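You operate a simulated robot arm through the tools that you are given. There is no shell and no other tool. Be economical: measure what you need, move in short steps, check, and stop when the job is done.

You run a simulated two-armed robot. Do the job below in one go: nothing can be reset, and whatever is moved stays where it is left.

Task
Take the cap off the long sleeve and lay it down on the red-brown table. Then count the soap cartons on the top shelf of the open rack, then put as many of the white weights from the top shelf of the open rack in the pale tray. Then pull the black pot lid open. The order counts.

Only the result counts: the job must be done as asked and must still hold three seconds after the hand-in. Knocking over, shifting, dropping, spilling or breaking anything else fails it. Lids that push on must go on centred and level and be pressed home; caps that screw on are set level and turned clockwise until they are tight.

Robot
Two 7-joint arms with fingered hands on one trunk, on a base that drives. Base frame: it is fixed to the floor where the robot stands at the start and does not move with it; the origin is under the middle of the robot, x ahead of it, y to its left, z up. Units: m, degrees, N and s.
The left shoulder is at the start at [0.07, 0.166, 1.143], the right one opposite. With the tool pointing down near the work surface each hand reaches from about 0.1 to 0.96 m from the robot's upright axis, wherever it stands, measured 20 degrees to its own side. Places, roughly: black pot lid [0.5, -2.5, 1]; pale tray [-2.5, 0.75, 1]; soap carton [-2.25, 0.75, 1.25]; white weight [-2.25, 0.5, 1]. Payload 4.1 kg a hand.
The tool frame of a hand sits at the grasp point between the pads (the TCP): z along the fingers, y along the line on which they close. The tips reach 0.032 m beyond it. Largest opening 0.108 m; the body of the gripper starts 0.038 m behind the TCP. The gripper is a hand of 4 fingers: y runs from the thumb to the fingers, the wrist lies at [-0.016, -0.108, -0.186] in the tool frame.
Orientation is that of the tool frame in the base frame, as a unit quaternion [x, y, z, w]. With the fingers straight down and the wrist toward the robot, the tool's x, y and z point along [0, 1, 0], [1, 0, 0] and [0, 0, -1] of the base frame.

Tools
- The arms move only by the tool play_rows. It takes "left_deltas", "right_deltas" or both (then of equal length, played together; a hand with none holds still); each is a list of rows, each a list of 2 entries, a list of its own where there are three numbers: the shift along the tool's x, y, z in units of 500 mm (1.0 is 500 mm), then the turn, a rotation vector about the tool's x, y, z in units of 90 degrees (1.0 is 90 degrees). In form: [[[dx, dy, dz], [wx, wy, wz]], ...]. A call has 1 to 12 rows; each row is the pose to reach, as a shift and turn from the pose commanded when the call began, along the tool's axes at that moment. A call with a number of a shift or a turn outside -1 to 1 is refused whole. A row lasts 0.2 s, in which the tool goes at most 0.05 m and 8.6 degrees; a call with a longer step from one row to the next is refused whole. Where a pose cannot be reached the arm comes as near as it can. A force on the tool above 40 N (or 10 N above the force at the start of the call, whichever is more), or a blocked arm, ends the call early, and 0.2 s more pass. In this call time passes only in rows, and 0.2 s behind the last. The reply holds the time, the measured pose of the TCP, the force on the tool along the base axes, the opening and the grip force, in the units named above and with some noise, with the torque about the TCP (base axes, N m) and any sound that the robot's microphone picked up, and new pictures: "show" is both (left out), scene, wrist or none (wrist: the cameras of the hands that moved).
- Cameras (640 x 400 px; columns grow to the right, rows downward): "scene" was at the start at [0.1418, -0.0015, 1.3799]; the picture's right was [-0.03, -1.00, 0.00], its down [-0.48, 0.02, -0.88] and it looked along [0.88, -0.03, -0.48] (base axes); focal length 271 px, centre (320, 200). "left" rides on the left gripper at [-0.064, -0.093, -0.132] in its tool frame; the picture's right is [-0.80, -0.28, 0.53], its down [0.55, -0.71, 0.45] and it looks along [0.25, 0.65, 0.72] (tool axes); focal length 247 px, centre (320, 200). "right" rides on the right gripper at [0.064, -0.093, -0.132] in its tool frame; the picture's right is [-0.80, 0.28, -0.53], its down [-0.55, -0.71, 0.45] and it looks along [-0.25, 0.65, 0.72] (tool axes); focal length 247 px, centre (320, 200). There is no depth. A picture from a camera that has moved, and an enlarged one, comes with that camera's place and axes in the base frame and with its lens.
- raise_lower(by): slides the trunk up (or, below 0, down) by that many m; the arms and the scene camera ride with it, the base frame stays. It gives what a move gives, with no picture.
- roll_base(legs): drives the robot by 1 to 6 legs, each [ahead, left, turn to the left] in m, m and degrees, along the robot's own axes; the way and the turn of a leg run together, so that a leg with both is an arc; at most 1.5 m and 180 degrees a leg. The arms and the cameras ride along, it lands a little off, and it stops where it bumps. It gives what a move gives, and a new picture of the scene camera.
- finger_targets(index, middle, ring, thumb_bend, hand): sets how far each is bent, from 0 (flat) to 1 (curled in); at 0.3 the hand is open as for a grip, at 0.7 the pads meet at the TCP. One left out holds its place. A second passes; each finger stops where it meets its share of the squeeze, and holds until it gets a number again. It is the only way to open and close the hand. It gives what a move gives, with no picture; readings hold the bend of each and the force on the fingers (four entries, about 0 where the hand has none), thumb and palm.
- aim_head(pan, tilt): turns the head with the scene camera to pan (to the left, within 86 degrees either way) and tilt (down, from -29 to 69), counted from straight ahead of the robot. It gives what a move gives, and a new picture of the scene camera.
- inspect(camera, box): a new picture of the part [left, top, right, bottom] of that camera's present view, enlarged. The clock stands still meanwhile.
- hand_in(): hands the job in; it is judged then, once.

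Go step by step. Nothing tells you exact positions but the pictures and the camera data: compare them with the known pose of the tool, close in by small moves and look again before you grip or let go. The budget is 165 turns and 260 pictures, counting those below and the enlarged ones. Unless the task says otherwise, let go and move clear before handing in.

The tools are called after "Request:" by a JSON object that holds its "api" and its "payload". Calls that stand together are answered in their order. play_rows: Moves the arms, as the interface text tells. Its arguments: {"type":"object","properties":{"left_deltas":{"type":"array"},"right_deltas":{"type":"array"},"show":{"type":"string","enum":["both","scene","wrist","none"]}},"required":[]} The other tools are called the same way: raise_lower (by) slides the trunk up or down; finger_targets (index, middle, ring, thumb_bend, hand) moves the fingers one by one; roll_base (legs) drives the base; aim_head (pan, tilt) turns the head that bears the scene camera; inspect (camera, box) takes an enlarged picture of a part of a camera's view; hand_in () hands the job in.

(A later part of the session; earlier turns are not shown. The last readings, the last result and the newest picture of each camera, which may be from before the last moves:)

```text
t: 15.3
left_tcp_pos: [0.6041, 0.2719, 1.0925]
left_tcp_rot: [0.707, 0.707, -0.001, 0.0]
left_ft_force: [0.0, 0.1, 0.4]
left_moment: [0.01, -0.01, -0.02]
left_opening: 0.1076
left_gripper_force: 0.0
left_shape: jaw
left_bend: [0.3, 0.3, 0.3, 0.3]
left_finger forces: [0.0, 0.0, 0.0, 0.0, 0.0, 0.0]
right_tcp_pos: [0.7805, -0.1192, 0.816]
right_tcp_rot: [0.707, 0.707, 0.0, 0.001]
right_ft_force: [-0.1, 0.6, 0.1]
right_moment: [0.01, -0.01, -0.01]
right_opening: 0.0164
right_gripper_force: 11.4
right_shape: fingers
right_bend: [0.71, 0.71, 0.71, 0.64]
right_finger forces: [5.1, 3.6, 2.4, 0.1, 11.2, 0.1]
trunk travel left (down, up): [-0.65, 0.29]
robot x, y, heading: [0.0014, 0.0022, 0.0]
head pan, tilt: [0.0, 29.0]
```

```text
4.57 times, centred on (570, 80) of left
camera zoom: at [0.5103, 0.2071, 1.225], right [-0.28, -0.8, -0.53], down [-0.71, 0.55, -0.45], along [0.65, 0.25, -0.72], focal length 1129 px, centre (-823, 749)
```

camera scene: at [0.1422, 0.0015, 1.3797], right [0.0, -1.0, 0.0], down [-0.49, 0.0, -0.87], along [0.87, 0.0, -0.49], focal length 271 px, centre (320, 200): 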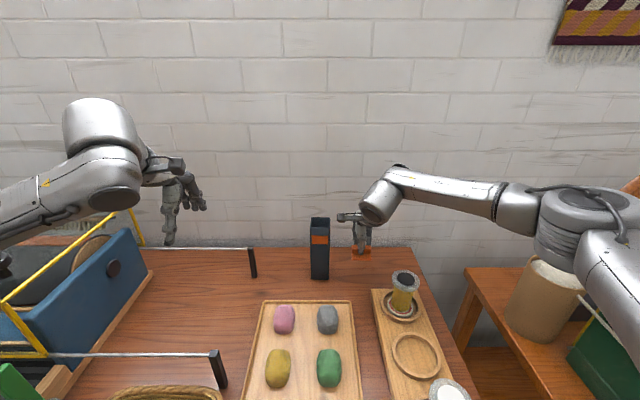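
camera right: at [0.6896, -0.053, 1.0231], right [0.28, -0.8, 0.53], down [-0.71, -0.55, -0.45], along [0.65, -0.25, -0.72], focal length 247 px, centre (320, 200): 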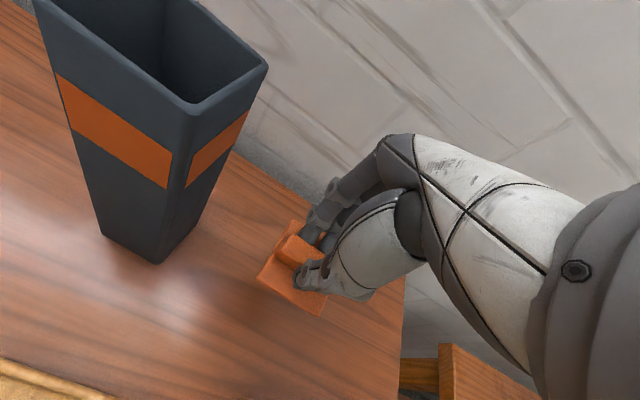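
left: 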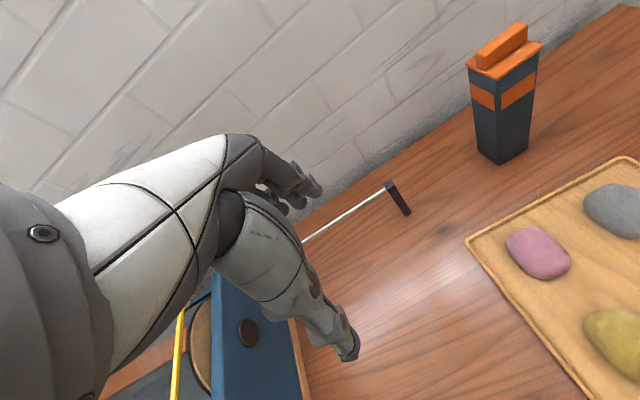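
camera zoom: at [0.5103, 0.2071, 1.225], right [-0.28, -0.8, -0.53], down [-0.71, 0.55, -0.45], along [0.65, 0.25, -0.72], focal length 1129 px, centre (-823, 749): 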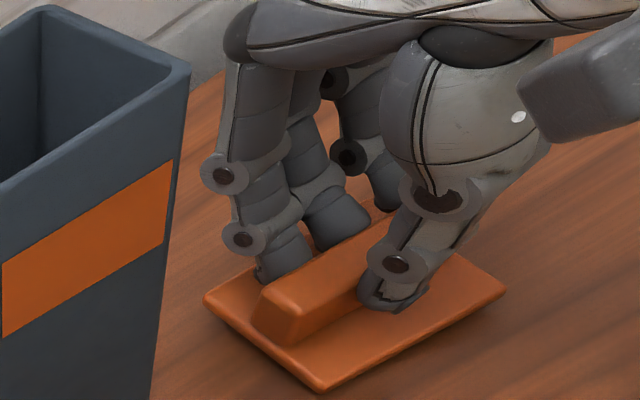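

Request:
{"api": "play_rows", "payload": {"right_deltas": [[[0, 0, 0.003], [0, 0, 0]], [[0, 0, 0.006], [0, 0, 0]], [[0, 0, 0.009], [0, 0, 0]], [[0, 0, 0.012], [0, 0, 0]]], "show": "none"}}

Request:
{"api": "inspect", "payload": {"camera": "left", "box": [500, 40, 640, 120]}}

```text
t: 16.3
left_tcp_pos: [0.6039, 0.2717, 1.0936]
left_tcp_rot: [0.707, 0.707, 0.0, 0.0]
left_ft_force: [0.2, 0.3, -0.7]
left_moment: [0.04, 0.01, 0.0]
left_opening: 0.1074
left_gripper_force: 0.0
left_shape: jaw
left_bend: [0.3, 0.3, 0.3, 0.3]
left_finger forces: [0.1, 0.0, 0.0, 0.1, 0.1, 0.0]
right_tcp_pos: [0.7823, -0.1203, 0.8108]
right_tcp_rot: [0.707, 0.707, 0.0, 0.0]
right_ft_force: [2.1, -1.4, 5.0]
right_moment: [0.02, 0.08, 0.01]
right_opening: 0.0166
right_gripper_force: 11.2
right_shape: fingers
right_bend: [0.71, 0.71, 0.71, 0.64]
right_finger forces: [6.0, 3.8, 2.7, 0.0, 10.6, 0.0]
trunk travel left (down, up): [-0.65, 0.29]
robot x, y, heading: [0.002, -0.0027, 0.1]
head pan, tilt: [0.0, 29.0]
```

```text
4.57 times, centred on (570, 80) of left
camera zoom: at [0.5098, 0.2071, 1.2253], right [-0.28, -0.8, -0.53], down [-0.71, 0.55, -0.45], along [0.65, 0.25, -0.72], focal length 1129 px, centre (-823, 749)
```

zoom: 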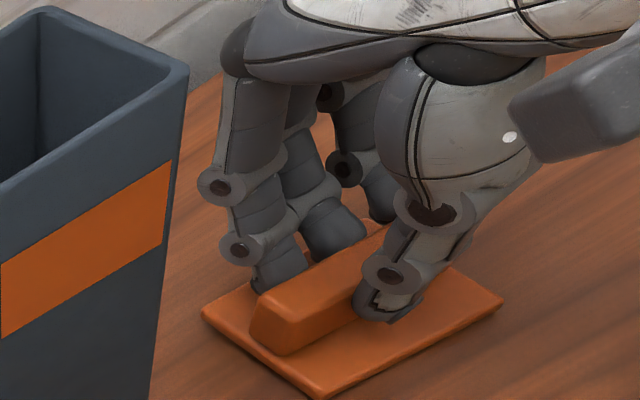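

Contact is made (5 N). I release and rise.

Request:
{"api": "finger_targets", "payload": {"hand": "right", "index": 0.55, "middle": 0.55, "ring": 0.55, "thumb_bend": 0.5}}

Request:
{"api": "play_rows", "payload": {"right_deltas": [[[0, 0, -0.04], [0, 0, 0]], [[0, 0, -0.1], [0, 0, 0]], [[0, 0, -0.2], [0, 0, 0]], [[0, 0, -0.3], [0, 0, 0]], [[0, 0, -0.4], [0, 0, 0]], [[0, 0, -0.5], [0, 0, 0]], [[0, 0, -0.58], [0, 0, 0]]], "show": "scene"}}

Request:
{"api": "inspect", "payload": {"camera": "scene", "box": [300, 200, 420, 300]}}

```text
t: 17.3
left_tcp_pos: [0.6045, 0.2724, 1.094]
left_tcp_rot: [0.708, 0.707, 0.0, -0.001]
left_ft_force: [-0.4, 0.6, 0.5]
left_moment: [-0.03, 0.03, 0.03]
left_opening: 0.1077
left_gripper_force: 0.0
left_shape: jaw
left_bend: [0.3, 0.3, 0.3, 0.3]
left_finger forces: [0.0, 0.0, 0.0, 0.0, 0.1, 0.0]
right_tcp_pos: [0.7814, -0.1201, 0.8098]
right_tcp_rot: [0.707, 0.707, 0.0, 0.0]
right_ft_force: [-1.0, -0.6, 0.5]
right_moment: [0.01, -0.01, 0.02]
right_opening: 0.0482
right_gripper_force: 0.0
right_shape: fingers
right_bend: [0.55, 0.55, 0.55, 0.5]
right_finger forces: [0.0, 0.0, 0.0, 0.0, 0.0, 0.0]
trunk travel left (down, up): [-0.65, 0.29]
robot x, y, heading: [-0.001, -0.0035, 0.0]
head pan, tilt: [0.0, 29.0]
```

```text
t: 18.9
left_tcp_pos: [0.6042, 0.2724, 1.0934]
left_tcp_rot: [0.708, 0.707, 0.0, 0.0]
left_ft_force: [0.5, -0.8, -0.8]
left_moment: [0.01, -0.01, -0.04]
left_opening: 0.1074
left_gripper_force: 0.0
left_shape: jaw
left_bend: [0.3, 0.3, 0.3, 0.3]
left_finger forces: [0.1, 0.0, 0.0, 0.1, 0.1, 0.0]
right_tcp_pos: [0.7799, -0.1185, 1.1012]
right_tcp_rot: [0.707, 0.707, 0.0, 0.001]
right_ft_force: [0.1, 0.5, 0.2]
right_moment: [-0.01, -0.06, -0.02]
right_opening: 0.0485
right_gripper_force: 0.0
right_shape: fingers
right_bend: [0.55, 0.55, 0.55, 0.5]
right_finger forces: [0.1, 0.0, 0.0, 0.1, 0.1, 0.0]
trunk travel left (down, up): [-0.65, 0.29]
robot x, y, heading: [-0.0002, 0.0014, 0.0]
head pan, tilt: [0.0, 29.0]
camera scene: at [0.1411, 0.002, 1.3797], right [0.0, -1.0, 0.0], down [-0.48, 0.0, -0.87], along [0.87, 0.0, -0.48], focal length 271 px, centre (320, 200)
```

scene: 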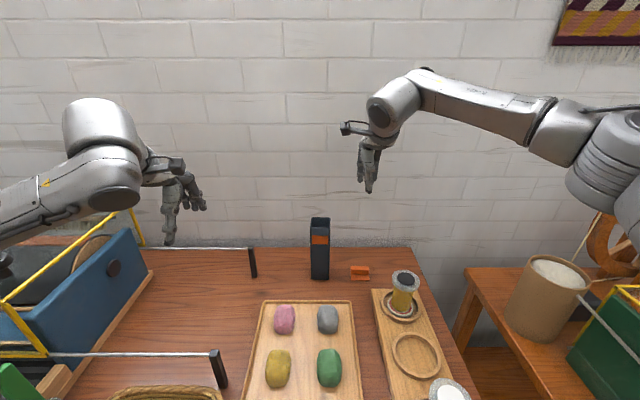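

```text
4.00 times, centred on (360, 250) of scene
camera zoom: at [0.1411, 0.002, 1.3797], right [0.0, -1.0, 0.0], down [-0.48, 0.0, -0.87], along [0.87, 0.0, -0.48], focal length 1084 px, centre (160, 0)
```

zoom: 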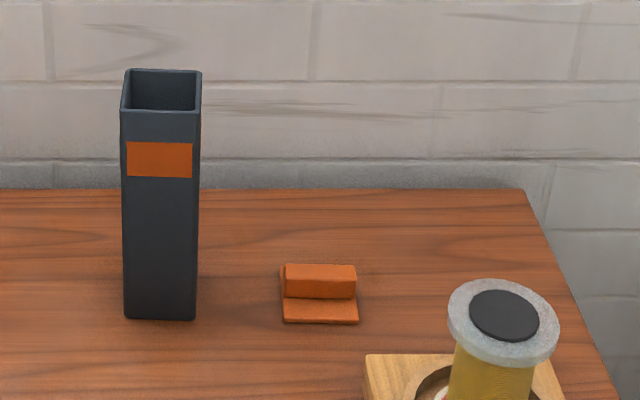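

Cap rests on the table, upright sleeve intact. I pull both arms in and look around with the head before driving.

Request:
{"api": "play_rows", "payload": {"right_deltas": [[[0, 0, -0.08], [0, 0, 0]], [[-0.03, -0.08, -0.1], [0, 0, 0]], [[-0.06, -0.16, -0.1], [0, 0, 0]], [[-0.1, -0.24, -0.1], [0, 0, 0]], [[-0.14, -0.32, -0.1], [0, 0, 0]], [[-0.18, -0.4, -0.1], [0, 0, 0]], [[-0.22, -0.48, -0.1], [0, 0, 0]], [[-0.26, -0.56, -0.1], [0, 0, 0]], [[-0.3, -0.64, -0.1], [0, 0, 0]], [[-0.32, -0.72, -0.1], [0, 0, 0]]], "left_deltas": [[[0, 0, -0.08], [0, 0, 0]], [[0, -0.04, -0.1], [0, 0, 0]], [[0, -0.08, -0.1], [0, 0, 0]], [[0, -0.12, -0.1], [0, 0, 0]], [[0, -0.16, -0.1], [0, 0, 0]], [[0, -0.2, -0.1], [0, 0, 0]], [[0, -0.24, -0.1], [0, 0, 0]], [[0, -0.28, -0.1], [0, 0, 0]], [[0, -0.32, -0.1], [0, 0, 0]], [[0, -0.37, -0.1], [0, 0, 0]]], "show": "none"}}

Request:
{"api": "aim_head", "payload": {"pan": 80, "tilt": 30}}

Request:
{"api": "aim_head", "payload": {"pan": -80, "tilt": 30}}

```text
t: 21.1
left_tcp_pos: [0.4744, 0.2588, 1.1767]
left_tcp_rot: [0.707, 0.708, 0.001, -0.001]
left_ft_force: [-0.1, -0.6, -0.7]
left_moment: [0.03, -0.01, 0.0]
left_opening: 0.108
left_gripper_force: 0.0
left_shape: jaw
left_bend: [0.3, 0.3, 0.3, 0.3]
left_finger forces: [0.1, 0.1, 0.0, 0.0, 0.1, 0.0]
left hand out of reach, approached as far as the arm can: row 7, 8, 9, 10
right_tcp_pos: [0.4191, -0.2825, 1.1488]
right_tcp_rot: [0.707, 0.707, 0.001, -0.001]
right_ft_force: [-0.3, -0.9, 0.1]
right_moment: [0.03, -0.02, 0.02]
right_opening: 0.0487
right_gripper_force: 0.0
right_shape: fingers
right_bend: [0.55, 0.55, 0.55, 0.5]
right_finger forces: [0.1, 0.0, 0.1, 0.0, 0.0, 0.0]
trunk travel left (down, up): [-0.65, 0.29]
robot x, y, heading: [-0.0017, -0.0014, -0.1]
head pan, tilt: [0.0, 29.0]
```

```text
t: 22.6
left_tcp_pos: [0.4755, 0.2584, 1.1756]
left_tcp_rot: [0.707, 0.707, 0.0, 0.0]
left_ft_force: [0.2, 0.0, 0.1]
left_moment: [0.01, -0.02, 0.01]
left_opening: 0.1079
left_gripper_force: 0.1
left_shape: jaw
left_bend: [0.3, 0.3, 0.3, 0.3]
left_finger forces: [0.0, 0.1, 0.0, 0.0, 0.0, 0.0]
right_tcp_pos: [0.4207, -0.2798, 1.1499]
right_tcp_rot: [0.707, 0.707, 0.0, 0.0]
right_ft_force: [0.5, -0.2, -0.1]
right_moment: [0.0, -0.01, 0.01]
right_opening: 0.0488
right_gripper_force: 0.1
right_shape: fingers
right_bend: [0.55, 0.55, 0.55, 0.5]
right_finger forces: [0.1, 0.0, 0.0, 0.0, 0.0, 0.0]
trunk travel left (down, up): [-0.65, 0.29]
robot x, y, heading: [-0.002, 0.0021, 0.2]
head pan, tilt: [80.0, 30.0]
camera scene: at [0.0667, 0.0903, 1.3782], right [0.98, -0.17, 0.0], down [-0.09, -0.49, -0.87], along [0.15, 0.85, -0.5], focal length 271 px, centre (320, 200)
```

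scene: 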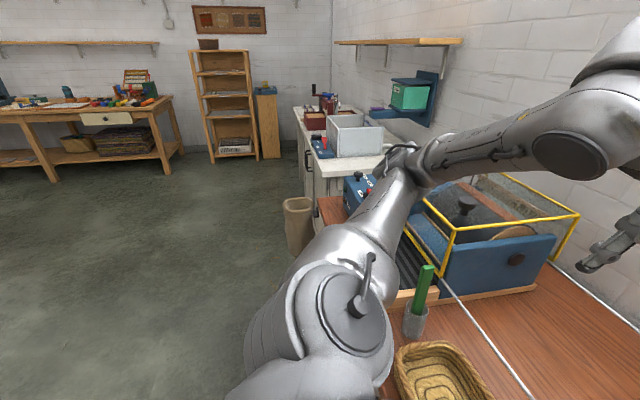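

```text
t: 25.1
left_tcp_pos: [0.4759, 0.259, 1.1763]
left_tcp_rot: [0.707, 0.707, 0.0, -0.001]
left_ft_force: [-0.6, 0.2, -0.2]
left_moment: [0.01, 0.01, 0.01]
left_opening: 0.1081
left_gripper_force: 0.0
left_shape: jaw
left_bend: [0.3, 0.3, 0.3, 0.3]
left_finger forces: [0.0, 0.0, 0.0, 0.0, 0.0, 0.0]
right_tcp_pos: [0.4207, -0.2806, 1.149]
right_tcp_rot: [0.708, 0.706, -0.001, 0.0]
right_ft_force: [0.0, -0.5, 0.7]
right_moment: [0.0, 0.01, 0.02]
right_opening: 0.0488
right_gripper_force: 0.0
right_shape: fingers
right_bend: [0.55, 0.55, 0.55, 0.5]
right_finger forces: [0.0, 0.0, 0.0, 0.0, 0.0, 0.0]
trunk travel left (down, up): [-0.65, 0.29]
robot x, y, heading: [0.0008, -0.0009, 0.2]
head pan, tilt: [-80.0, 30.0]
camera scene: at [0.0667, -0.0877, 1.3781], right [-0.98, -0.17, 0.0], down [-0.09, 0.49, -0.87], along [0.15, -0.85, -0.5], focal length 271 px, centre (320, 200)
```

scene: 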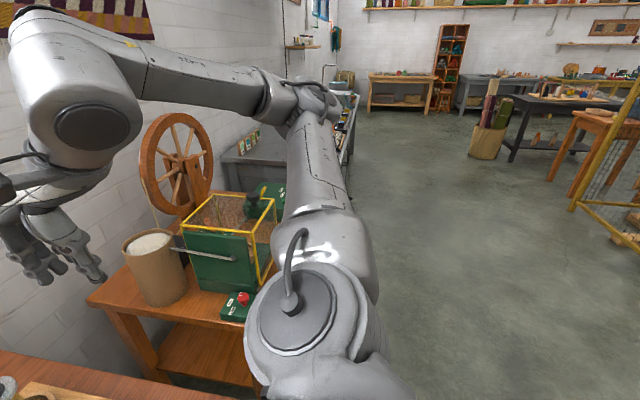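

Now back away from the table and turn around towards the rack behind me.

Request:
{"api": "aim_head", "payload": {"pan": 0, "tilt": 25}}

Request:
{"api": "roll_base", "payload": {"legs": [[-0.5, 0, 0], [0, 0, 170]]}}

```text
t: 26.6
left_tcp_pos: [0.476, 0.2597, 1.1765]
left_tcp_rot: [0.707, 0.707, -0.001, 0.0]
left_ft_force: [0.0, 1.2, -0.4]
left_moment: [0.01, -0.04, 0.0]
left_opening: 0.1082
left_gripper_force: 0.0
left_shape: jaw
left_bend: [0.3, 0.3, 0.3, 0.3]
left_finger forces: [0.0, 0.1, 0.0, 0.0, 0.0, 0.0]
right_tcp_pos: [0.421, -0.2806, 1.1495]
right_tcp_rot: [0.707, 0.707, -0.001, 0.0]
right_ft_force: [-0.6, 0.6, -1.2]
right_moment: [-0.03, 0.01, 0.0]
right_opening: 0.0489
right_gripper_force: 0.0
right_shape: fingers
right_bend: [0.55, 0.55, 0.55, 0.5]
right_finger forces: [0.0, 0.0, 0.1, 0.0, 0.0, 0.1]
trunk travel left (down, up): [-0.65, 0.29]
robot x, y, heading: [0.0015, -0.001, -0.4]
head pan, tilt: [0.0, 25.0]
camera scene: at [0.1431, 0.0013, 1.3861], right [0.0, -1.0, 0.0], down [-0.42, 0.0, -0.91], along [0.91, 0.0, -0.42], focal length 271 px, centre (320, 200)
```

scene: 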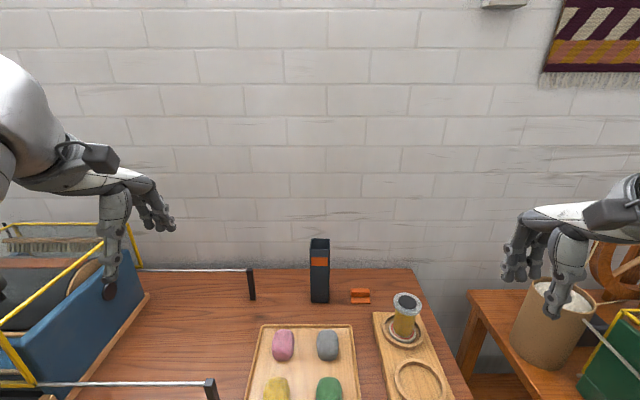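

```text
t: 36.6
left_tcp_pos: [-1.0118, -0.1808, 1.1768]
left_tcp_rot: [-0.649, 0.761, -0.001, 0.0]
left_ft_force: [1.0, -0.5, -1.0]
left_moment: [-0.01, 0.04, -0.04]
left_opening: 0.1081
left_gripper_force: 0.0
left_shape: jaw
left_bend: [0.3, 0.3, 0.3, 0.3]
left_finger forces: [0.1, 0.0, 0.1, 0.1, 0.0, 0.1]
right_tcp_pos: [-0.8723, 0.3426, 1.1506]
right_tcp_rot: [-0.649, 0.761, 0.0, -0.001]
right_ft_force: [-0.3, -0.3, 0.5]
right_moment: [-0.03, -0.02, 0.0]
right_opening: 0.0485
right_gripper_force: 0.1
right_shape: fingers
right_bend: [0.55, 0.55, 0.55, 0.5]
right_finger forces: [0.0, 0.0, 0.0, 0.0, 0.0, 0.0]
trunk travel left (down, up): [-0.65, 0.29]
robot x, y, heading: [-0.4977, -0.0006, 170.7]
head pan, tilt: [0.0, 25.0]
camera scene: at [-0.641, 0.0227, 1.3861], right [0.16, 0.99, 0.0], down [0.42, -0.07, -0.91], along [-0.89, 0.14, -0.42], focal length 271 px, centre (320, 200)
```

scene: 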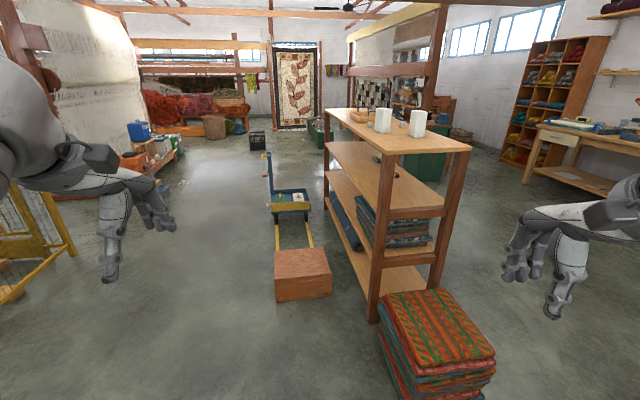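

The open rack is ahead, slightly right. I zoom in on its top shelf.

Request:
{"api": "inspect", "payload": {"camera": "scene", "box": [310, 90, 490, 210]}}

Request:
{"api": "inspect", "payload": {"camera": "scene", "box": [250, 90, 500, 320]}}

```text
3.33 times, centred on (400, 150) of scene
camera zoom: at [-0.641, 0.0227, 1.3861], right [0.16, 0.99, 0.0], down [0.42, -0.07, -0.91], along [-0.89, 0.14, -0.42], focal length 903 px, centre (53, 367)
```

zoom: 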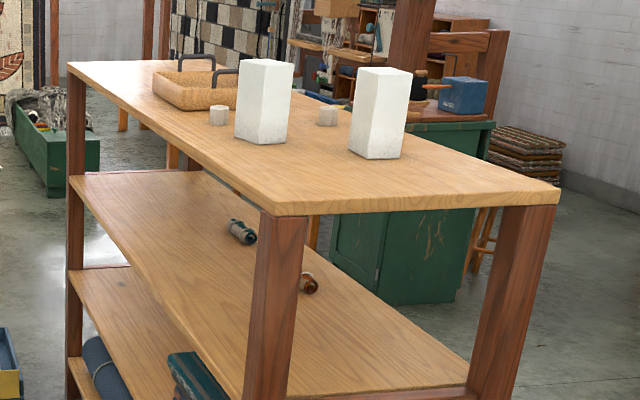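

```text
1.74 times, centred on (375, 205) of scene
camera zoom: at [-0.641, 0.0227, 1.3861], right [0.16, 0.99, 0.0], down [0.42, -0.07, -0.91], along [-0.89, 0.14, -0.42], focal length 471 px, centre (224, 191)
```

zoom: 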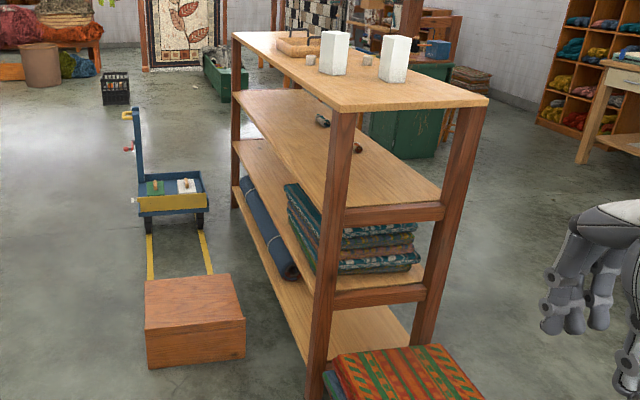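

The top shelf holds cartons, small white weights and a tray; a wooden box blocks the near left side, so I go around to the +y side of the rack.

Request:
{"api": "roll_base", "payload": {"legs": [[0, 0, -80.7], [1.5, 0, 0], [0.25, 0, 0], [0, 0, 90]]}}

Request:
{"api": "aim_head", "payload": {"pan": 35, "tilt": 15}}

```text
t: 52.8
left_tcp_pos: [-0.9996, 1.492, 1.1757]
left_tcp_rot: [0.716, -0.699, 0.001, -0.001]
left_ft_force: [-0.8, 0.0, -0.4]
left_moment: [0.01, 0.02, 0.01]
left_opening: 0.1077
left_gripper_force: 0.0
left_shape: jaw
left_bend: [0.3, 0.3, 0.3, 0.3]
left_finger forces: [0.0, 0.0, 0.0, 0.0, 0.0, 0.0]
right_tcp_pos: [-0.9578, 2.0317, 1.1513]
right_tcp_rot: [0.716, -0.698, 0.001, 0.0]
right_ft_force: [0.4, 0.0, -0.3]
right_moment: [-0.02, 0.01, -0.01]
right_opening: 0.0486
right_gripper_force: 0.0
right_shape: fingers
right_bend: [0.55, 0.55, 0.55, 0.5]
right_finger forces: [0.0, 0.1, 0.0, 0.0, 0.0, 0.0]
trunk travel left (down, up): [-0.65, 0.29]
robot x, y, heading: [-0.5301, 1.7633, -178.5]
head pan, tilt: [0.0, 25.0]
camera scene: at [-0.6721, 1.7596, 1.3861], right [-0.02, 1.0, 0.0], down [0.42, 0.01, -0.91], along [-0.91, -0.02, -0.42], focal length 271 px, centre (320, 200)
```

scene: 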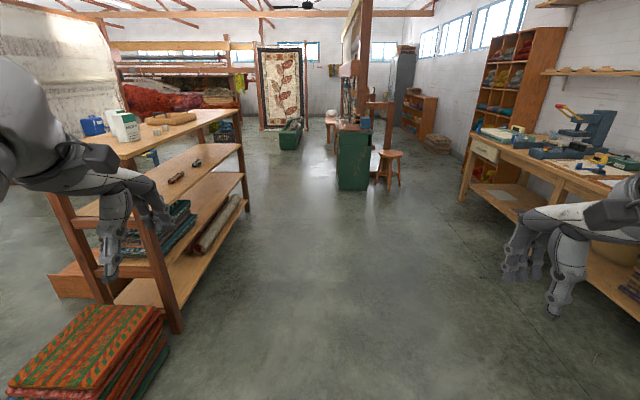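

```text
t: 53.8
left_tcp_pos: [-0.9994, 1.491, 1.177]
left_tcp_rot: [0.716, -0.698, 0.001, -0.001]
left_ft_force: [1.0, 0.2, -0.2]
left_moment: [0.0, 0.02, 0.03]
left_opening: 0.108
left_gripper_force: 0.0
left_shape: jaw
left_bend: [0.3, 0.3, 0.3, 0.3]
left_finger forces: [0.0, 0.0, 0.0, 0.0, 0.0, 0.0]
right_tcp_pos: [-0.9576, 2.0338, 1.1503]
right_tcp_rot: [0.716, -0.698, 0.0, 0.0]
right_ft_force: [-0.4, 0.1, 0.2]
right_moment: [0.0, 0.01, -0.03]
right_opening: 0.0488
right_gripper_force: 0.2
right_shape: fingers
right_bend: [0.55, 0.55, 0.55, 0.5]
right_finger forces: [0.0, 0.0, 0.0, 0.0, 0.1, 0.0]
trunk travel left (down, up): [-0.65, 0.29]
robot x, y, heading: [-0.5317, 1.7612, -178.8]
head pan, tilt: [35.0, 15.0]
camera scene: at [-0.6553, 1.7066, 1.4023], right [-0.59, 0.81, 0.0], down [0.21, 0.15, -0.97], along [-0.78, -0.57, -0.26], focal length 271 px, centre (320, 200)
```

scene: 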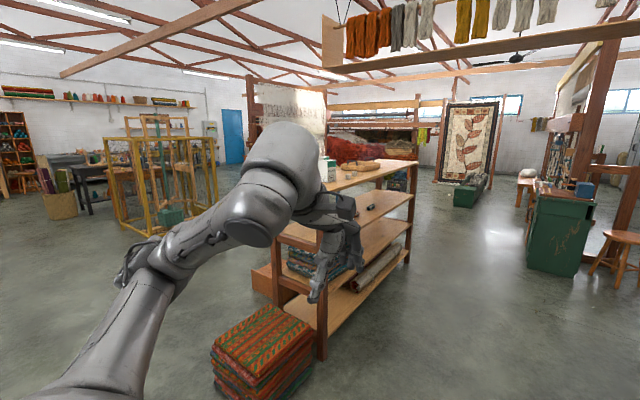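

Free floor along this side. I raise the trunk and drive along the rack, then turn to face it.

Request:
{"api": "raise_lower", "payload": {"by": 0.28}}

Request:
{"api": "aim_head", "payload": {"pan": 0, "tilt": 35}}

Request:
{"api": "roll_base", "payload": {"legs": [[1.5, 0, 0], [0.32, 0, 0], [0, 0, 89]]}}

```text
t: 56.6
left_tcp_pos: [-0.9993, 1.4909, 1.4563]
left_tcp_rot: [0.716, -0.698, 0.0, -0.001]
left_ft_force: [-0.2, -0.1, 0.2]
left_moment: [0.0, -0.03, 0.01]
left_opening: 0.1079
left_gripper_force: 0.1
left_shape: jaw
left_bend: [0.3, 0.3, 0.3, 0.3]
left_finger forces: [0.1, 0.0, 0.0, 0.0, 0.0, 0.0]
right_tcp_pos: [-0.9588, 2.0323, 1.4298]
right_tcp_rot: [0.715, -0.699, 0.0, 0.0]
right_ft_force: [0.2, 0.3, 0.2]
right_moment: [0.01, 0.03, 0.0]
right_opening: 0.0488
right_gripper_force: 0.1
right_shape: fingers
right_bend: [0.55, 0.55, 0.55, 0.5]
right_finger forces: [0.1, 0.0, 0.0, 0.0, 0.1, 0.0]
trunk travel left (down, up): [-0.93, 0.01]
robot x, y, heading: [-0.5313, 1.761, -178.7]
head pan, tilt: [35.0, 15.0]
```

```text
t: 57.6
left_tcp_pos: [-0.9989, 1.4908, 1.4557]
left_tcp_rot: [0.715, -0.699, 0.0, -0.001]
left_ft_force: [-0.9, -0.3, 0.5]
left_moment: [0.01, -0.01, 0.0]
left_opening: 0.108
left_gripper_force: 0.0
left_shape: jaw
left_bend: [0.3, 0.3, 0.3, 0.3]
left_finger forces: [0.1, 0.1, 0.0, 0.0, 0.1, 0.1]
right_tcp_pos: [-0.9584, 2.0319, 1.4288]
right_tcp_rot: [0.716, -0.698, 0.0, 0.0]
right_ft_force: [-0.2, -0.1, 0.2]
right_moment: [-0.06, -0.01, -0.01]
right_opening: 0.0488
right_gripper_force: 0.1
right_shape: fingers
right_bend: [0.55, 0.55, 0.55, 0.5]
right_finger forces: [0.0, 0.1, 0.0, 0.1, 0.1, 0.0]
trunk travel left (down, up): [-0.93, 0.01]
robot x, y, heading: [-0.5316, 1.7637, -178.7]
head pan, tilt: [0.0, 35.0]
camera scene: at [-0.668, 1.7596, 1.6504], right [-0.03, 1.0, 0.0], down [0.57, 0.01, -0.82], along [-0.82, -0.02, -0.57], focal length 271 px, centre (320, 200)
```

scene: 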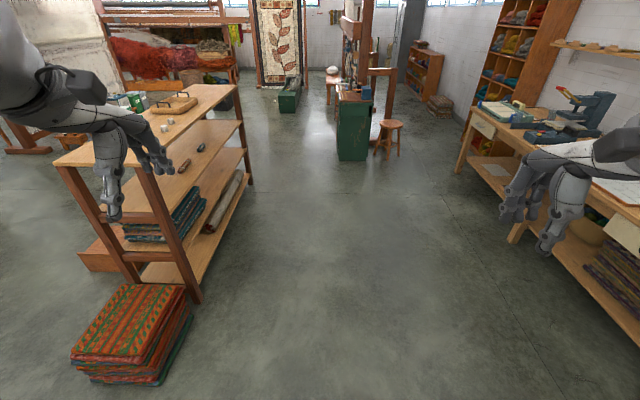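

```text
t: 70.6
left_tcp_pos: [-2.0369, 1.2416, 1.4562]
left_tcp_rot: [0.999, 0.041, -0.001, 0.0]
left_ft_force: [0.1, 0.3, 0.3]
left_moment: [-0.02, 0.03, -0.02]
left_opening: 0.1078
left_gripper_force: 0.0
left_shape: jaw
left_bend: [0.3, 0.3, 0.3, 0.3]
left_finger forces: [0.0, 0.0, 0.1, 0.0, 0.0, 0.1]
right_tcp_pos: [-2.5805, 1.2505, 1.4289]
right_tcp_rot: [0.999, 0.041, 0.001, 0.0]
right_ft_force: [0.3, 0.5, -0.4]
right_moment: [-0.03, 0.02, 0.0]
right_opening: 0.0488
right_gripper_force: 0.0
right_shape: fingers
right_bend: [0.55, 0.55, 0.55, 0.5]
right_finger forces: [0.0, 0.1, 0.1, 0.1, 0.1, 0.1]
trunk travel left (down, up): [-0.93, 0.01]
robot x, y, heading: [-2.3389, 1.6938, -85.2]
head pan, tilt: [0.0, 35.0]
camera scene: at [-2.3234, 1.5574, 1.6503], right [-1.0, -0.08, 0.0], down [-0.05, 0.57, -0.82], along [0.07, -0.82, -0.57], focal length 271 px, centre (320, 200)
```

scene: 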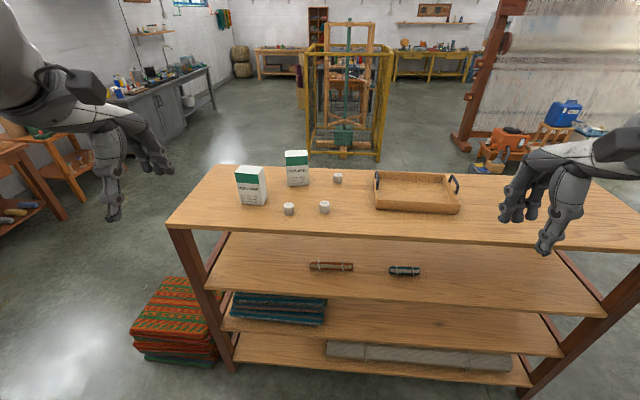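

The whole top shelf is visible now: cartons, three small white weights and the tray. I zoom in to count.

Request:
{"api": "inspect", "payload": {"camera": "scene", "box": [170, 130, 490, 250]}}

Request:
{"api": "inspect", "payload": {"camera": "scene", "box": [220, 140, 350, 230]}}

Request:
{"api": "inspect", "payload": {"camera": "scene", "box": [440, 150, 640, 250]}}

```text
2.00 times, centred on (330, 190) of scene
camera zoom: at [-2.3234, 1.5574, 1.6503], right [-1.0, -0.08, 0.0], down [-0.05, 0.57, -0.82], along [0.07, -0.82, -0.57], focal length 542 px, centre (300, 220)
```

zoom: 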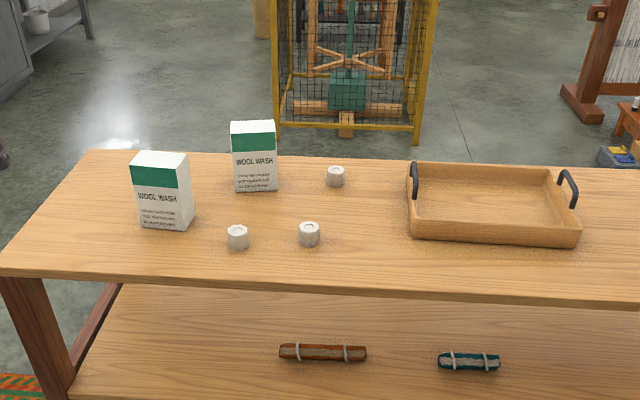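

```text
4.44 times, centred on (285, 185) of scene
camera zoom: at [-2.3234, 1.5574, 1.6503], right [-1.0, -0.08, 0.0], down [-0.05, 0.57, -0.82], along [0.07, -0.82, -0.57], focal length 1204 px, centre (476, 267)
```

zoom: 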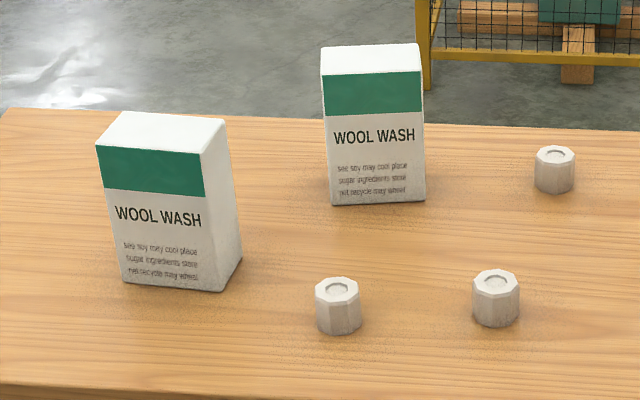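

```text
3.20 times, centred on (540, 200) of scene
camera zoom: at [-2.3234, 1.5574, 1.6503], right [-1.0, -0.08, 0.0], down [-0.05, 0.57, -0.82], along [0.07, -0.82, -0.57], focal length 867 px, centre (-384, 200)
```

zoom: 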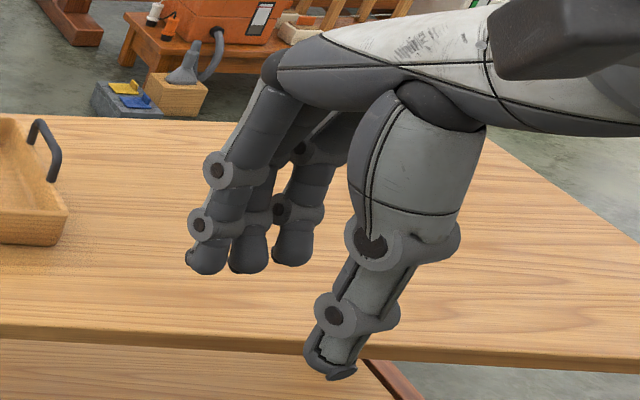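

I count 2 soap ("wool wash") cartons; so 2 of the 3 white weights go into the tray. I open the right hand and roll closer.

Request:
{"api": "finger_targets", "payload": {"hand": "right", "index": 0.3, "middle": 0.3, "ring": 0.3, "thumb_bend": 0.3}}

Request:
{"api": "roll_base", "payload": {"legs": [[0.28, 0, -4.8]]}}

Request:
{"api": "aim_head", "payload": {"pan": 0, "tilt": 50}}

```text
t: 71.6
left_tcp_pos: [-2.037, 1.2407, 1.4564]
left_tcp_rot: [0.999, 0.042, 0.0, -0.001]
left_ft_force: [0.1, 0.1, 0.0]
left_moment: [-0.02, 0.0, 0.03]
left_opening: 0.1079
left_gripper_force: 0.1
left_shape: jaw
left_bend: [0.3, 0.3, 0.3, 0.3]
left_finger forces: [0.1, 0.0, 0.0, 0.1, 0.0, 0.0]
right_tcp_pos: [-2.5805, 1.2508, 1.4292]
right_tcp_rot: [0.999, 0.041, 0.0, 0.0]
right_ft_force: [-0.1, 0.3, 0.3]
right_moment: [0.03, -0.02, 0.02]
right_opening: 0.1084
right_gripper_force: 0.2
right_shape: fingers
right_bend: [0.3, 0.3, 0.3, 0.3]
right_finger forces: [0.0, 0.0, 0.0, 0.0, 0.0, 0.1]
trunk travel left (down, up): [-0.93, 0.01]
robot x, y, heading: [-2.3341, 1.6923, -85.3]
head pan, tilt: [0.0, 35.0]
```

```text
t: 73.6
left_tcp_pos: [-2.0606, 0.9433, 1.4576]
left_tcp_rot: [1.0, 0.002, 0.0, 0.0]
left_ft_force: [1.8, 0.8, 0.6]
left_moment: [-0.03, -0.01, -0.01]
left_opening: 0.108
left_gripper_force: 0.0
left_shape: jaw
left_bend: [0.3, 0.3, 0.3, 0.3]
left_finger forces: [0.0, 0.1, 0.1, 0.0, 0.0, 0.0]
right_tcp_pos: [-2.6017, 0.995, 1.431]
right_tcp_rot: [1.0, 0.002, 0.0, 0.001]
right_ft_force: [0.8, 0.0, -0.2]
right_moment: [0.0, 0.01, -0.03]
right_opening: 0.1082
right_gripper_force: 0.1
right_shape: fingers
right_bend: [0.3, 0.3, 0.3, 0.3]
right_finger forces: [0.0, 0.0, 0.1, 0.1, 0.0, 0.1]
trunk travel left (down, up): [-0.93, 0.01]
robot x, y, heading: [-2.3207, 1.4129, -89.6]
head pan, tilt: [0.0, 35.0]
camera scene: at [-2.3214, 1.2809, 1.6506], right [-1.0, -0.01, 0.0], down [0.0, 0.57, -0.82], along [0.0, -0.82, -0.57], focal length 271 px, centre (320, 200)
```

scene: 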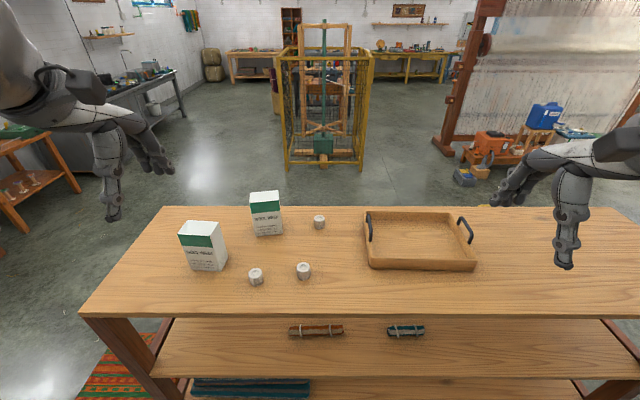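

```text
t: 74.3
left_tcp_pos: [-2.0614, 0.9402, 1.456]
left_tcp_rot: [1.0, 0.002, 0.001, -0.001]
left_ft_force: [-0.5, -0.1, -0.3]
left_moment: [-0.01, 0.0, -0.01]
left_opening: 0.1081
left_gripper_force: 0.1
left_shape: jaw
left_bend: [0.3, 0.3, 0.3, 0.3]
left_finger forces: [0.1, 0.1, 0.0, 0.0, 0.0, 0.0]
right_tcp_pos: [-2.6007, 0.9922, 1.4296]
right_tcp_rot: [1.0, 0.003, -0.001, 0.0]
right_ft_force: [-0.4, 0.1, -0.2]
right_moment: [0.0, -0.01, 0.0]
right_opening: 0.1082
right_gripper_force: 0.1
right_shape: fingers
right_bend: [0.3, 0.3, 0.3, 0.3]
right_finger forces: [0.0, 0.0, 0.1, 0.0, 0.0, 0.1]
trunk travel left (down, up): [-0.93, 0.01]
robot x, y, heading: [-2.3216, 1.4132, -89.7]
head pan, tilt: [0.0, 50.0]
camera scene: at [-2.3216, 1.2884, 1.6286], right [-1.0, -0.01, 0.0], down [0.0, 0.77, -0.64], along [0.0, -0.64, -0.77], focal length 271 px, centre (320, 200)
```

scene: 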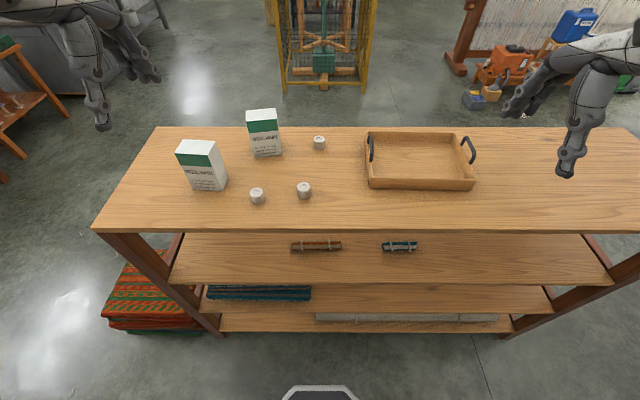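

Shelf top is at z≈1.084; weights at ≈[-2.277,0.825], [-2.318,0.629], [-2.156,0.82]; tray centre ≈[-2.60,0.67]. Right hand goes above the front-middle weight, left hand moves aside.

Request:
{"api": "play_rows", "payload": {"right_deltas": [[[0.081, 0.042, 0], [0, 0, 0]], [[0.162, 0.084, 0], [0, 0, 0]], [[0.243, 0.126, 0], [0, 0, 0]], [[0.324, 0.168, 0], [0, 0, 0]], [[0.405, 0.21, 0], [0, 0, 0]], [[0.486, 0.252, 0], [0, 0, 0]], [[0.567, 0.294, 0], [0, 0, 0]], [[0.648, 0.336, 0], [0, 0, 0]], [[0.648, 0.336, 0.09], [0, 0, 0]], [[0.648, 0.336, 0.18], [0, 0, 0]], [[0.648, 0.336, 0.27], [0, 0, 0]], [[0.648, 0.336, 0.36], [0, 0, 0]]], "left_deltas": [[[0.06, 0, 0], [0, 0, 0]], [[0.12, 0, 0], [0, 0, 0]], [[0.18, 0, 0], [0, 0, 0]], [[0.24, 0, 0], [0, 0, 0]], [[0.24, 0, 0], [0, 0, 0]], [[0.24, 0, 0], [0, 0, 0]], [[0.24, 0, 0], [0, 0, 0]], [[0.24, 0, 0], [0, 0, 0]], [[0.24, 0, 0], [0, 0, 0]], [[0.24, 0, 0], [0, 0, 0]], [[0.24, 0, 0], [0, 0, 0]], [[0.24, 0, 0], [0, 0, 0]]], "show": "both"}}

Request:
{"api": "inspect", "payload": {"camera": "right", "box": [160, 200, 400, 400]}}

```text
t: 76.9
left_tcp_pos: [-1.9409, 0.9405, 1.4552]
left_tcp_rot: [1.0, 0.003, 0.0, -0.001]
left_ft_force: [0.2, -0.2, 0.5]
left_moment: [0.01, -0.02, 0.01]
left_opening: 0.1081
left_gripper_force: 0.1
left_shape: jaw
left_bend: [0.3, 0.3, 0.3, 0.3]
left_finger forces: [0.1, 0.1, 0.1, 0.0, 0.0, 0.0]
right_tcp_pos: [-2.2773, 0.8279, 1.2501]
right_tcp_rot: [1.0, 0.002, 0.0, 0.0]
right_ft_force: [-0.5, 0.7, 0.3]
right_moment: [-0.01, 0.02, -0.01]
right_opening: 0.1082
right_gripper_force: 0.0
right_shape: fingers
right_bend: [0.3, 0.3, 0.3, 0.3]
right_finger forces: [0.0, 0.0, 0.1, 0.0, 0.1, 0.1]
trunk travel left (down, up): [-0.93, 0.01]
robot x, y, heading: [-2.3241, 1.4143, -89.7]
head pan, tilt: [0.0, 50.0]
camera scene: at [-2.3213, 1.2881, 1.6286], right [-1.0, -0.01, 0.0], down [0.0, 0.77, -0.64], along [0.0, -0.64, -0.77], focal length 271 px, centre (320, 200)
camera right: at [-2.2134, 0.9223, 1.3823], right [-0.8, -0.29, 0.53], down [-0.55, 0.7, -0.45], along [-0.25, -0.65, -0.72], focal length 247 px, centre (320, 200)
camera left: at [-2.007, 1.0322, 1.5869], right [-0.8, 0.28, -0.53], down [0.55, 0.71, -0.45], along [0.25, -0.65, -0.72], focal length 247 px, centre (320, 200)
```

scene: 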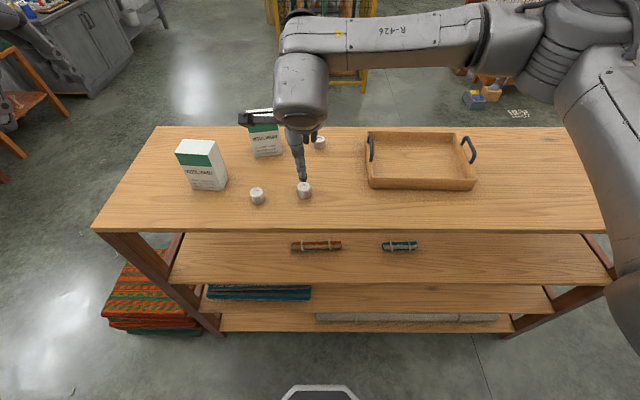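
right: 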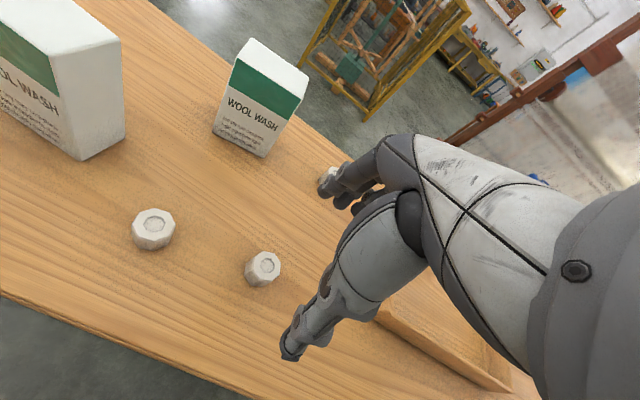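
left: 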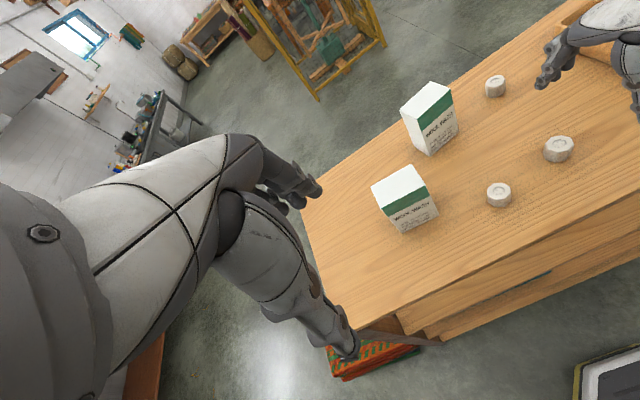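

```text
2.00 times, centred on (280, 300) of right
camera zoom: at [-2.2134, 0.9223, 1.3823], right [-0.8, -0.29, 0.53], down [-0.55, 0.7, -0.45], along [-0.25, -0.65, -0.72], focal length 494 px, centre (400, 0)
```

zoom: 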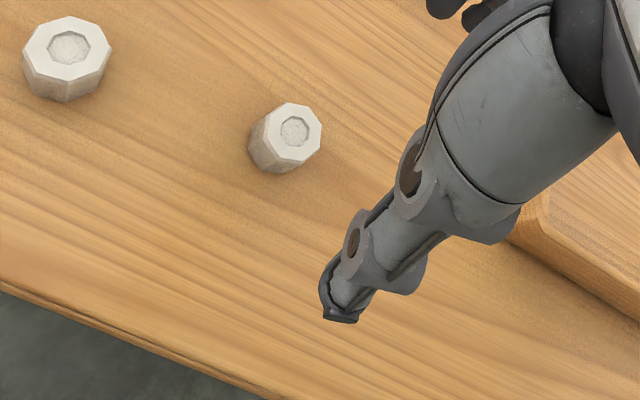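

Weight centre refines to ≈[-2.276, 0.813]. I shift and lower around it, stopping above the shelf.

Request:
{"api": "play_rows", "payload": {"right_deltas": [[[0.002, 0.03, 0], [0, 0, 0]], [[0.002, 0.03, 0.08], [0, 0, 0]], [[0.002, 0.03, 0.16], [0, 0, 0]], [[0.002, 0.03, 0.22], [0, 0, 0]]], "show": "none"}}

Request:
{"api": "inspect", "payload": {"camera": "right", "box": [200, 150, 440, 390]}}

Request:
{"api": "inspect", "payload": {"camera": "left", "box": [480, 60, 640, 220]}}

Request:
{"api": "inspect", "payload": {"camera": "scene", "box": [260, 140, 360, 220]}}

```text
t: 77.9
left_tcp_pos: [-1.9396, 0.9415, 1.4549]
left_tcp_rot: [1.0, 0.002, 0.0, -0.001]
left_ft_force: [0.7, -0.6, -0.3]
left_moment: [-0.03, -0.02, 0.0]
left_opening: 0.108
left_gripper_force: 0.1
left_shape: jaw
left_bend: [0.3, 0.3, 0.3, 0.3]
left_finger forces: [0.0, 0.0, 0.0, 0.1, 0.0, 0.0]
right_tcp_pos: [-2.2735, 0.8112, 1.142]
right_tcp_rot: [1.0, 0.003, 0.0, 0.0]
right_ft_force: [-0.6, 1.3, -0.1]
right_moment: [0.01, 0.03, -0.01]
right_opening: 0.1082
right_gripper_force: 0.1
right_shape: fingers
right_bend: [0.3, 0.3, 0.3, 0.3]
right_finger forces: [0.0, 0.1, 0.1, 0.1, 0.0, 0.0]
trunk travel left (down, up): [-0.93, 0.01]
robot x, y, heading: [-2.3218, 1.4183, -89.6]
head pan, tilt: [0.0, 50.0]
```

```text
1.67 times, centred on (320, 270) of right
camera zoom: at [-2.2099, 0.9064, 1.2732], right [-0.8, -0.29, 0.53], down [-0.55, 0.7, -0.45], along [-0.25, -0.65, -0.72], focal length 412 px, centre (320, 83)
```

zoom: 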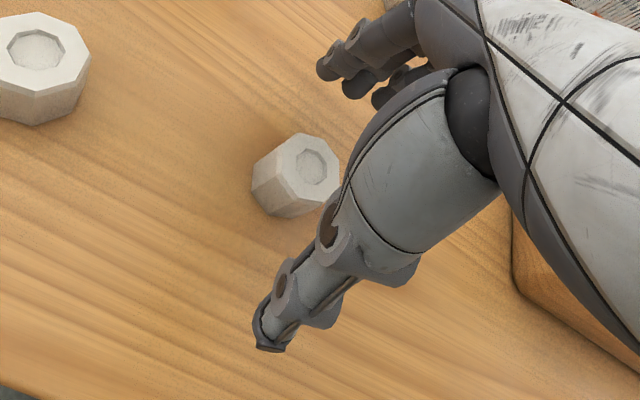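

```text
2.50 times, centred on (560, 140) of left
camera zoom: at [-2.0067, 1.0329, 1.587], right [-0.8, 0.28, -0.53], down [0.55, 0.71, -0.45], along [0.25, -0.65, -0.72], focal length 617 px, centre (-280, 350)
```

zoom: 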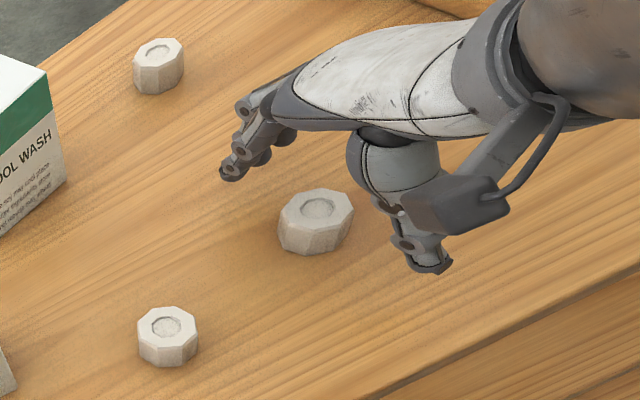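

```text
5.00 times, centred on (310, 180) of scene
camera zoom: at [-2.321, 1.2889, 1.6286], right [-1.0, -0.01, 0.0], down [0.0, 0.77, -0.64], along [0.0, -0.64, -0.77], focal length 1355 px, centre (370, 300)
```

zoom: 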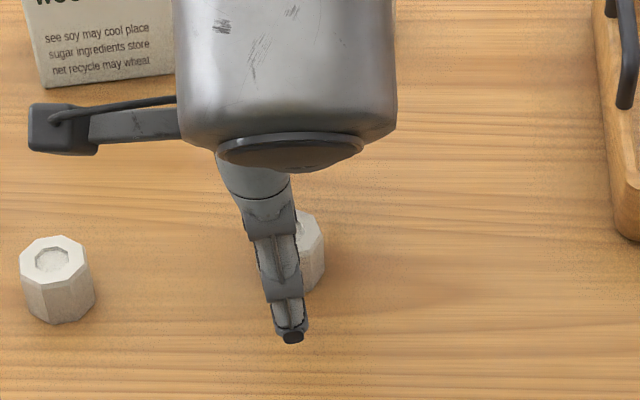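

Aligned. Lower ~12 mm and close the fingers around the weight.

Request:
{"api": "play_rows", "payload": {"right_deltas": [[[-0.003, 0, 0.012], [0, 0, 0]], [[-0.004, 0, 0.026], [0, 0, 0]]], "show": "none"}}

Request:
{"api": "finger_targets", "payload": {"hand": "right", "index": 0.52, "middle": 0.52, "ring": 0.52, "thumb_bend": 0.5}}

Request:
{"api": "inspect", "payload": {"camera": "right", "box": [200, 150, 440, 390]}}

Request:
{"api": "inspect", "payload": {"camera": "left", "box": [480, 60, 640, 220]}}

```text
t: 78.5
left_tcp_pos: [-1.9409, 0.9414, 1.4551]
left_tcp_rot: [1.0, 0.002, -0.001, -0.001]
left_ft_force: [-0.1, 0.2, 0.2]
left_moment: [0.0, 0.0, 0.02]
left_opening: 0.1077
left_gripper_force: 0.0
left_shape: jaw
left_bend: [0.3, 0.3, 0.3, 0.3]
left_finger forces: [0.0, 0.1, 0.0, 0.0, 0.1, 0.0]
right_tcp_pos: [-2.2767, 0.8117, 1.1275]
right_tcp_rot: [1.0, 0.003, 0.0, 0.001]
right_ft_force: [-0.2, -0.6, 0.2]
right_moment: [0.02, -0.01, -0.01]
right_opening: 0.1084
right_gripper_force: 0.1
right_shape: fingers
right_bend: [0.3, 0.3, 0.3, 0.3]
right_finger forces: [0.1, 0.1, 0.1, 0.1, 0.0, 0.0]
trunk travel left (down, up): [-0.93, 0.01]
robot x, y, heading: [-2.3242, 1.4153, -89.7]
head pan, tilt: [0.0, 50.0]
```

```text
t: 79.5
left_tcp_pos: [-1.9404, 0.9418, 1.4549]
left_tcp_rot: [1.0, 0.003, 0.0, -0.001]
left_ft_force: [0.1, -0.7, 0.1]
left_moment: [-0.01, 0.02, -0.02]
left_opening: 0.1081
left_gripper_force: 0.0
left_shape: jaw
left_bend: [0.3, 0.3, 0.3, 0.3]
left_finger forces: [0.1, 0.0, 0.1, 0.0, 0.0, 0.0]
right_tcp_pos: [-2.2759, 0.8121, 1.1285]
right_tcp_rot: [1.0, 0.003, 0.0, 0.0]
right_ft_force: [0.2, 0.1, 0.2]
right_moment: [0.0, 0.0, 0.02]
right_opening: 0.0537
right_gripper_force: 0.0
right_shape: fingers
right_bend: [0.52, 0.52, 0.52, 0.5]
right_finger forces: [0.1, 0.0, 0.0, 0.0, 0.0, 0.0]
trunk travel left (down, up): [-0.93, 0.01]
robot x, y, heading: [-2.3265, 1.4138, -89.6]
head pan, tilt: [0.0, 50.0]
```

```text
1.67 times, centred on (320, 270) of right
camera zoom: at [-2.2129, 0.9066, 1.26], right [-0.8, -0.29, 0.53], down [-0.55, 0.7, -0.45], along [-0.25, -0.65, -0.72], focal length 412 px, centre (320, 83)
```

zoom: 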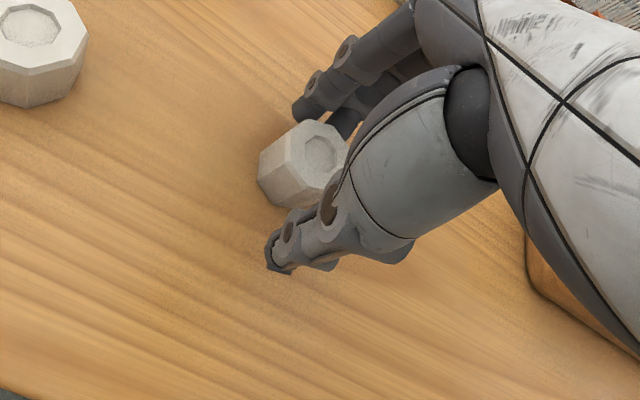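

```text
2.50 times, centred on (560, 140) of left
camera zoom: at [-2.0071, 1.0333, 1.5871], right [-0.8, 0.28, -0.53], down [0.55, 0.71, -0.45], along [0.25, -0.65, -0.72], focal length 617 px, centre (-280, 350)
```

zoom: 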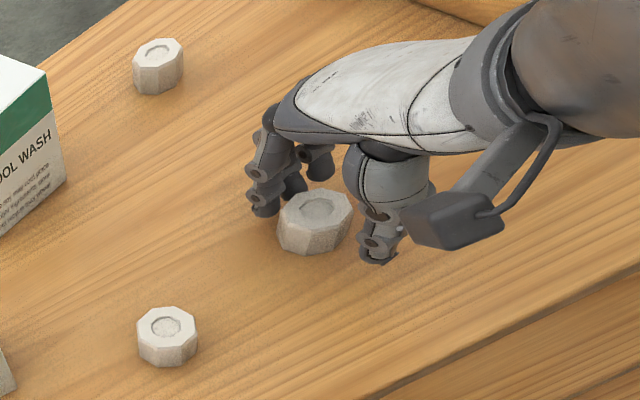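

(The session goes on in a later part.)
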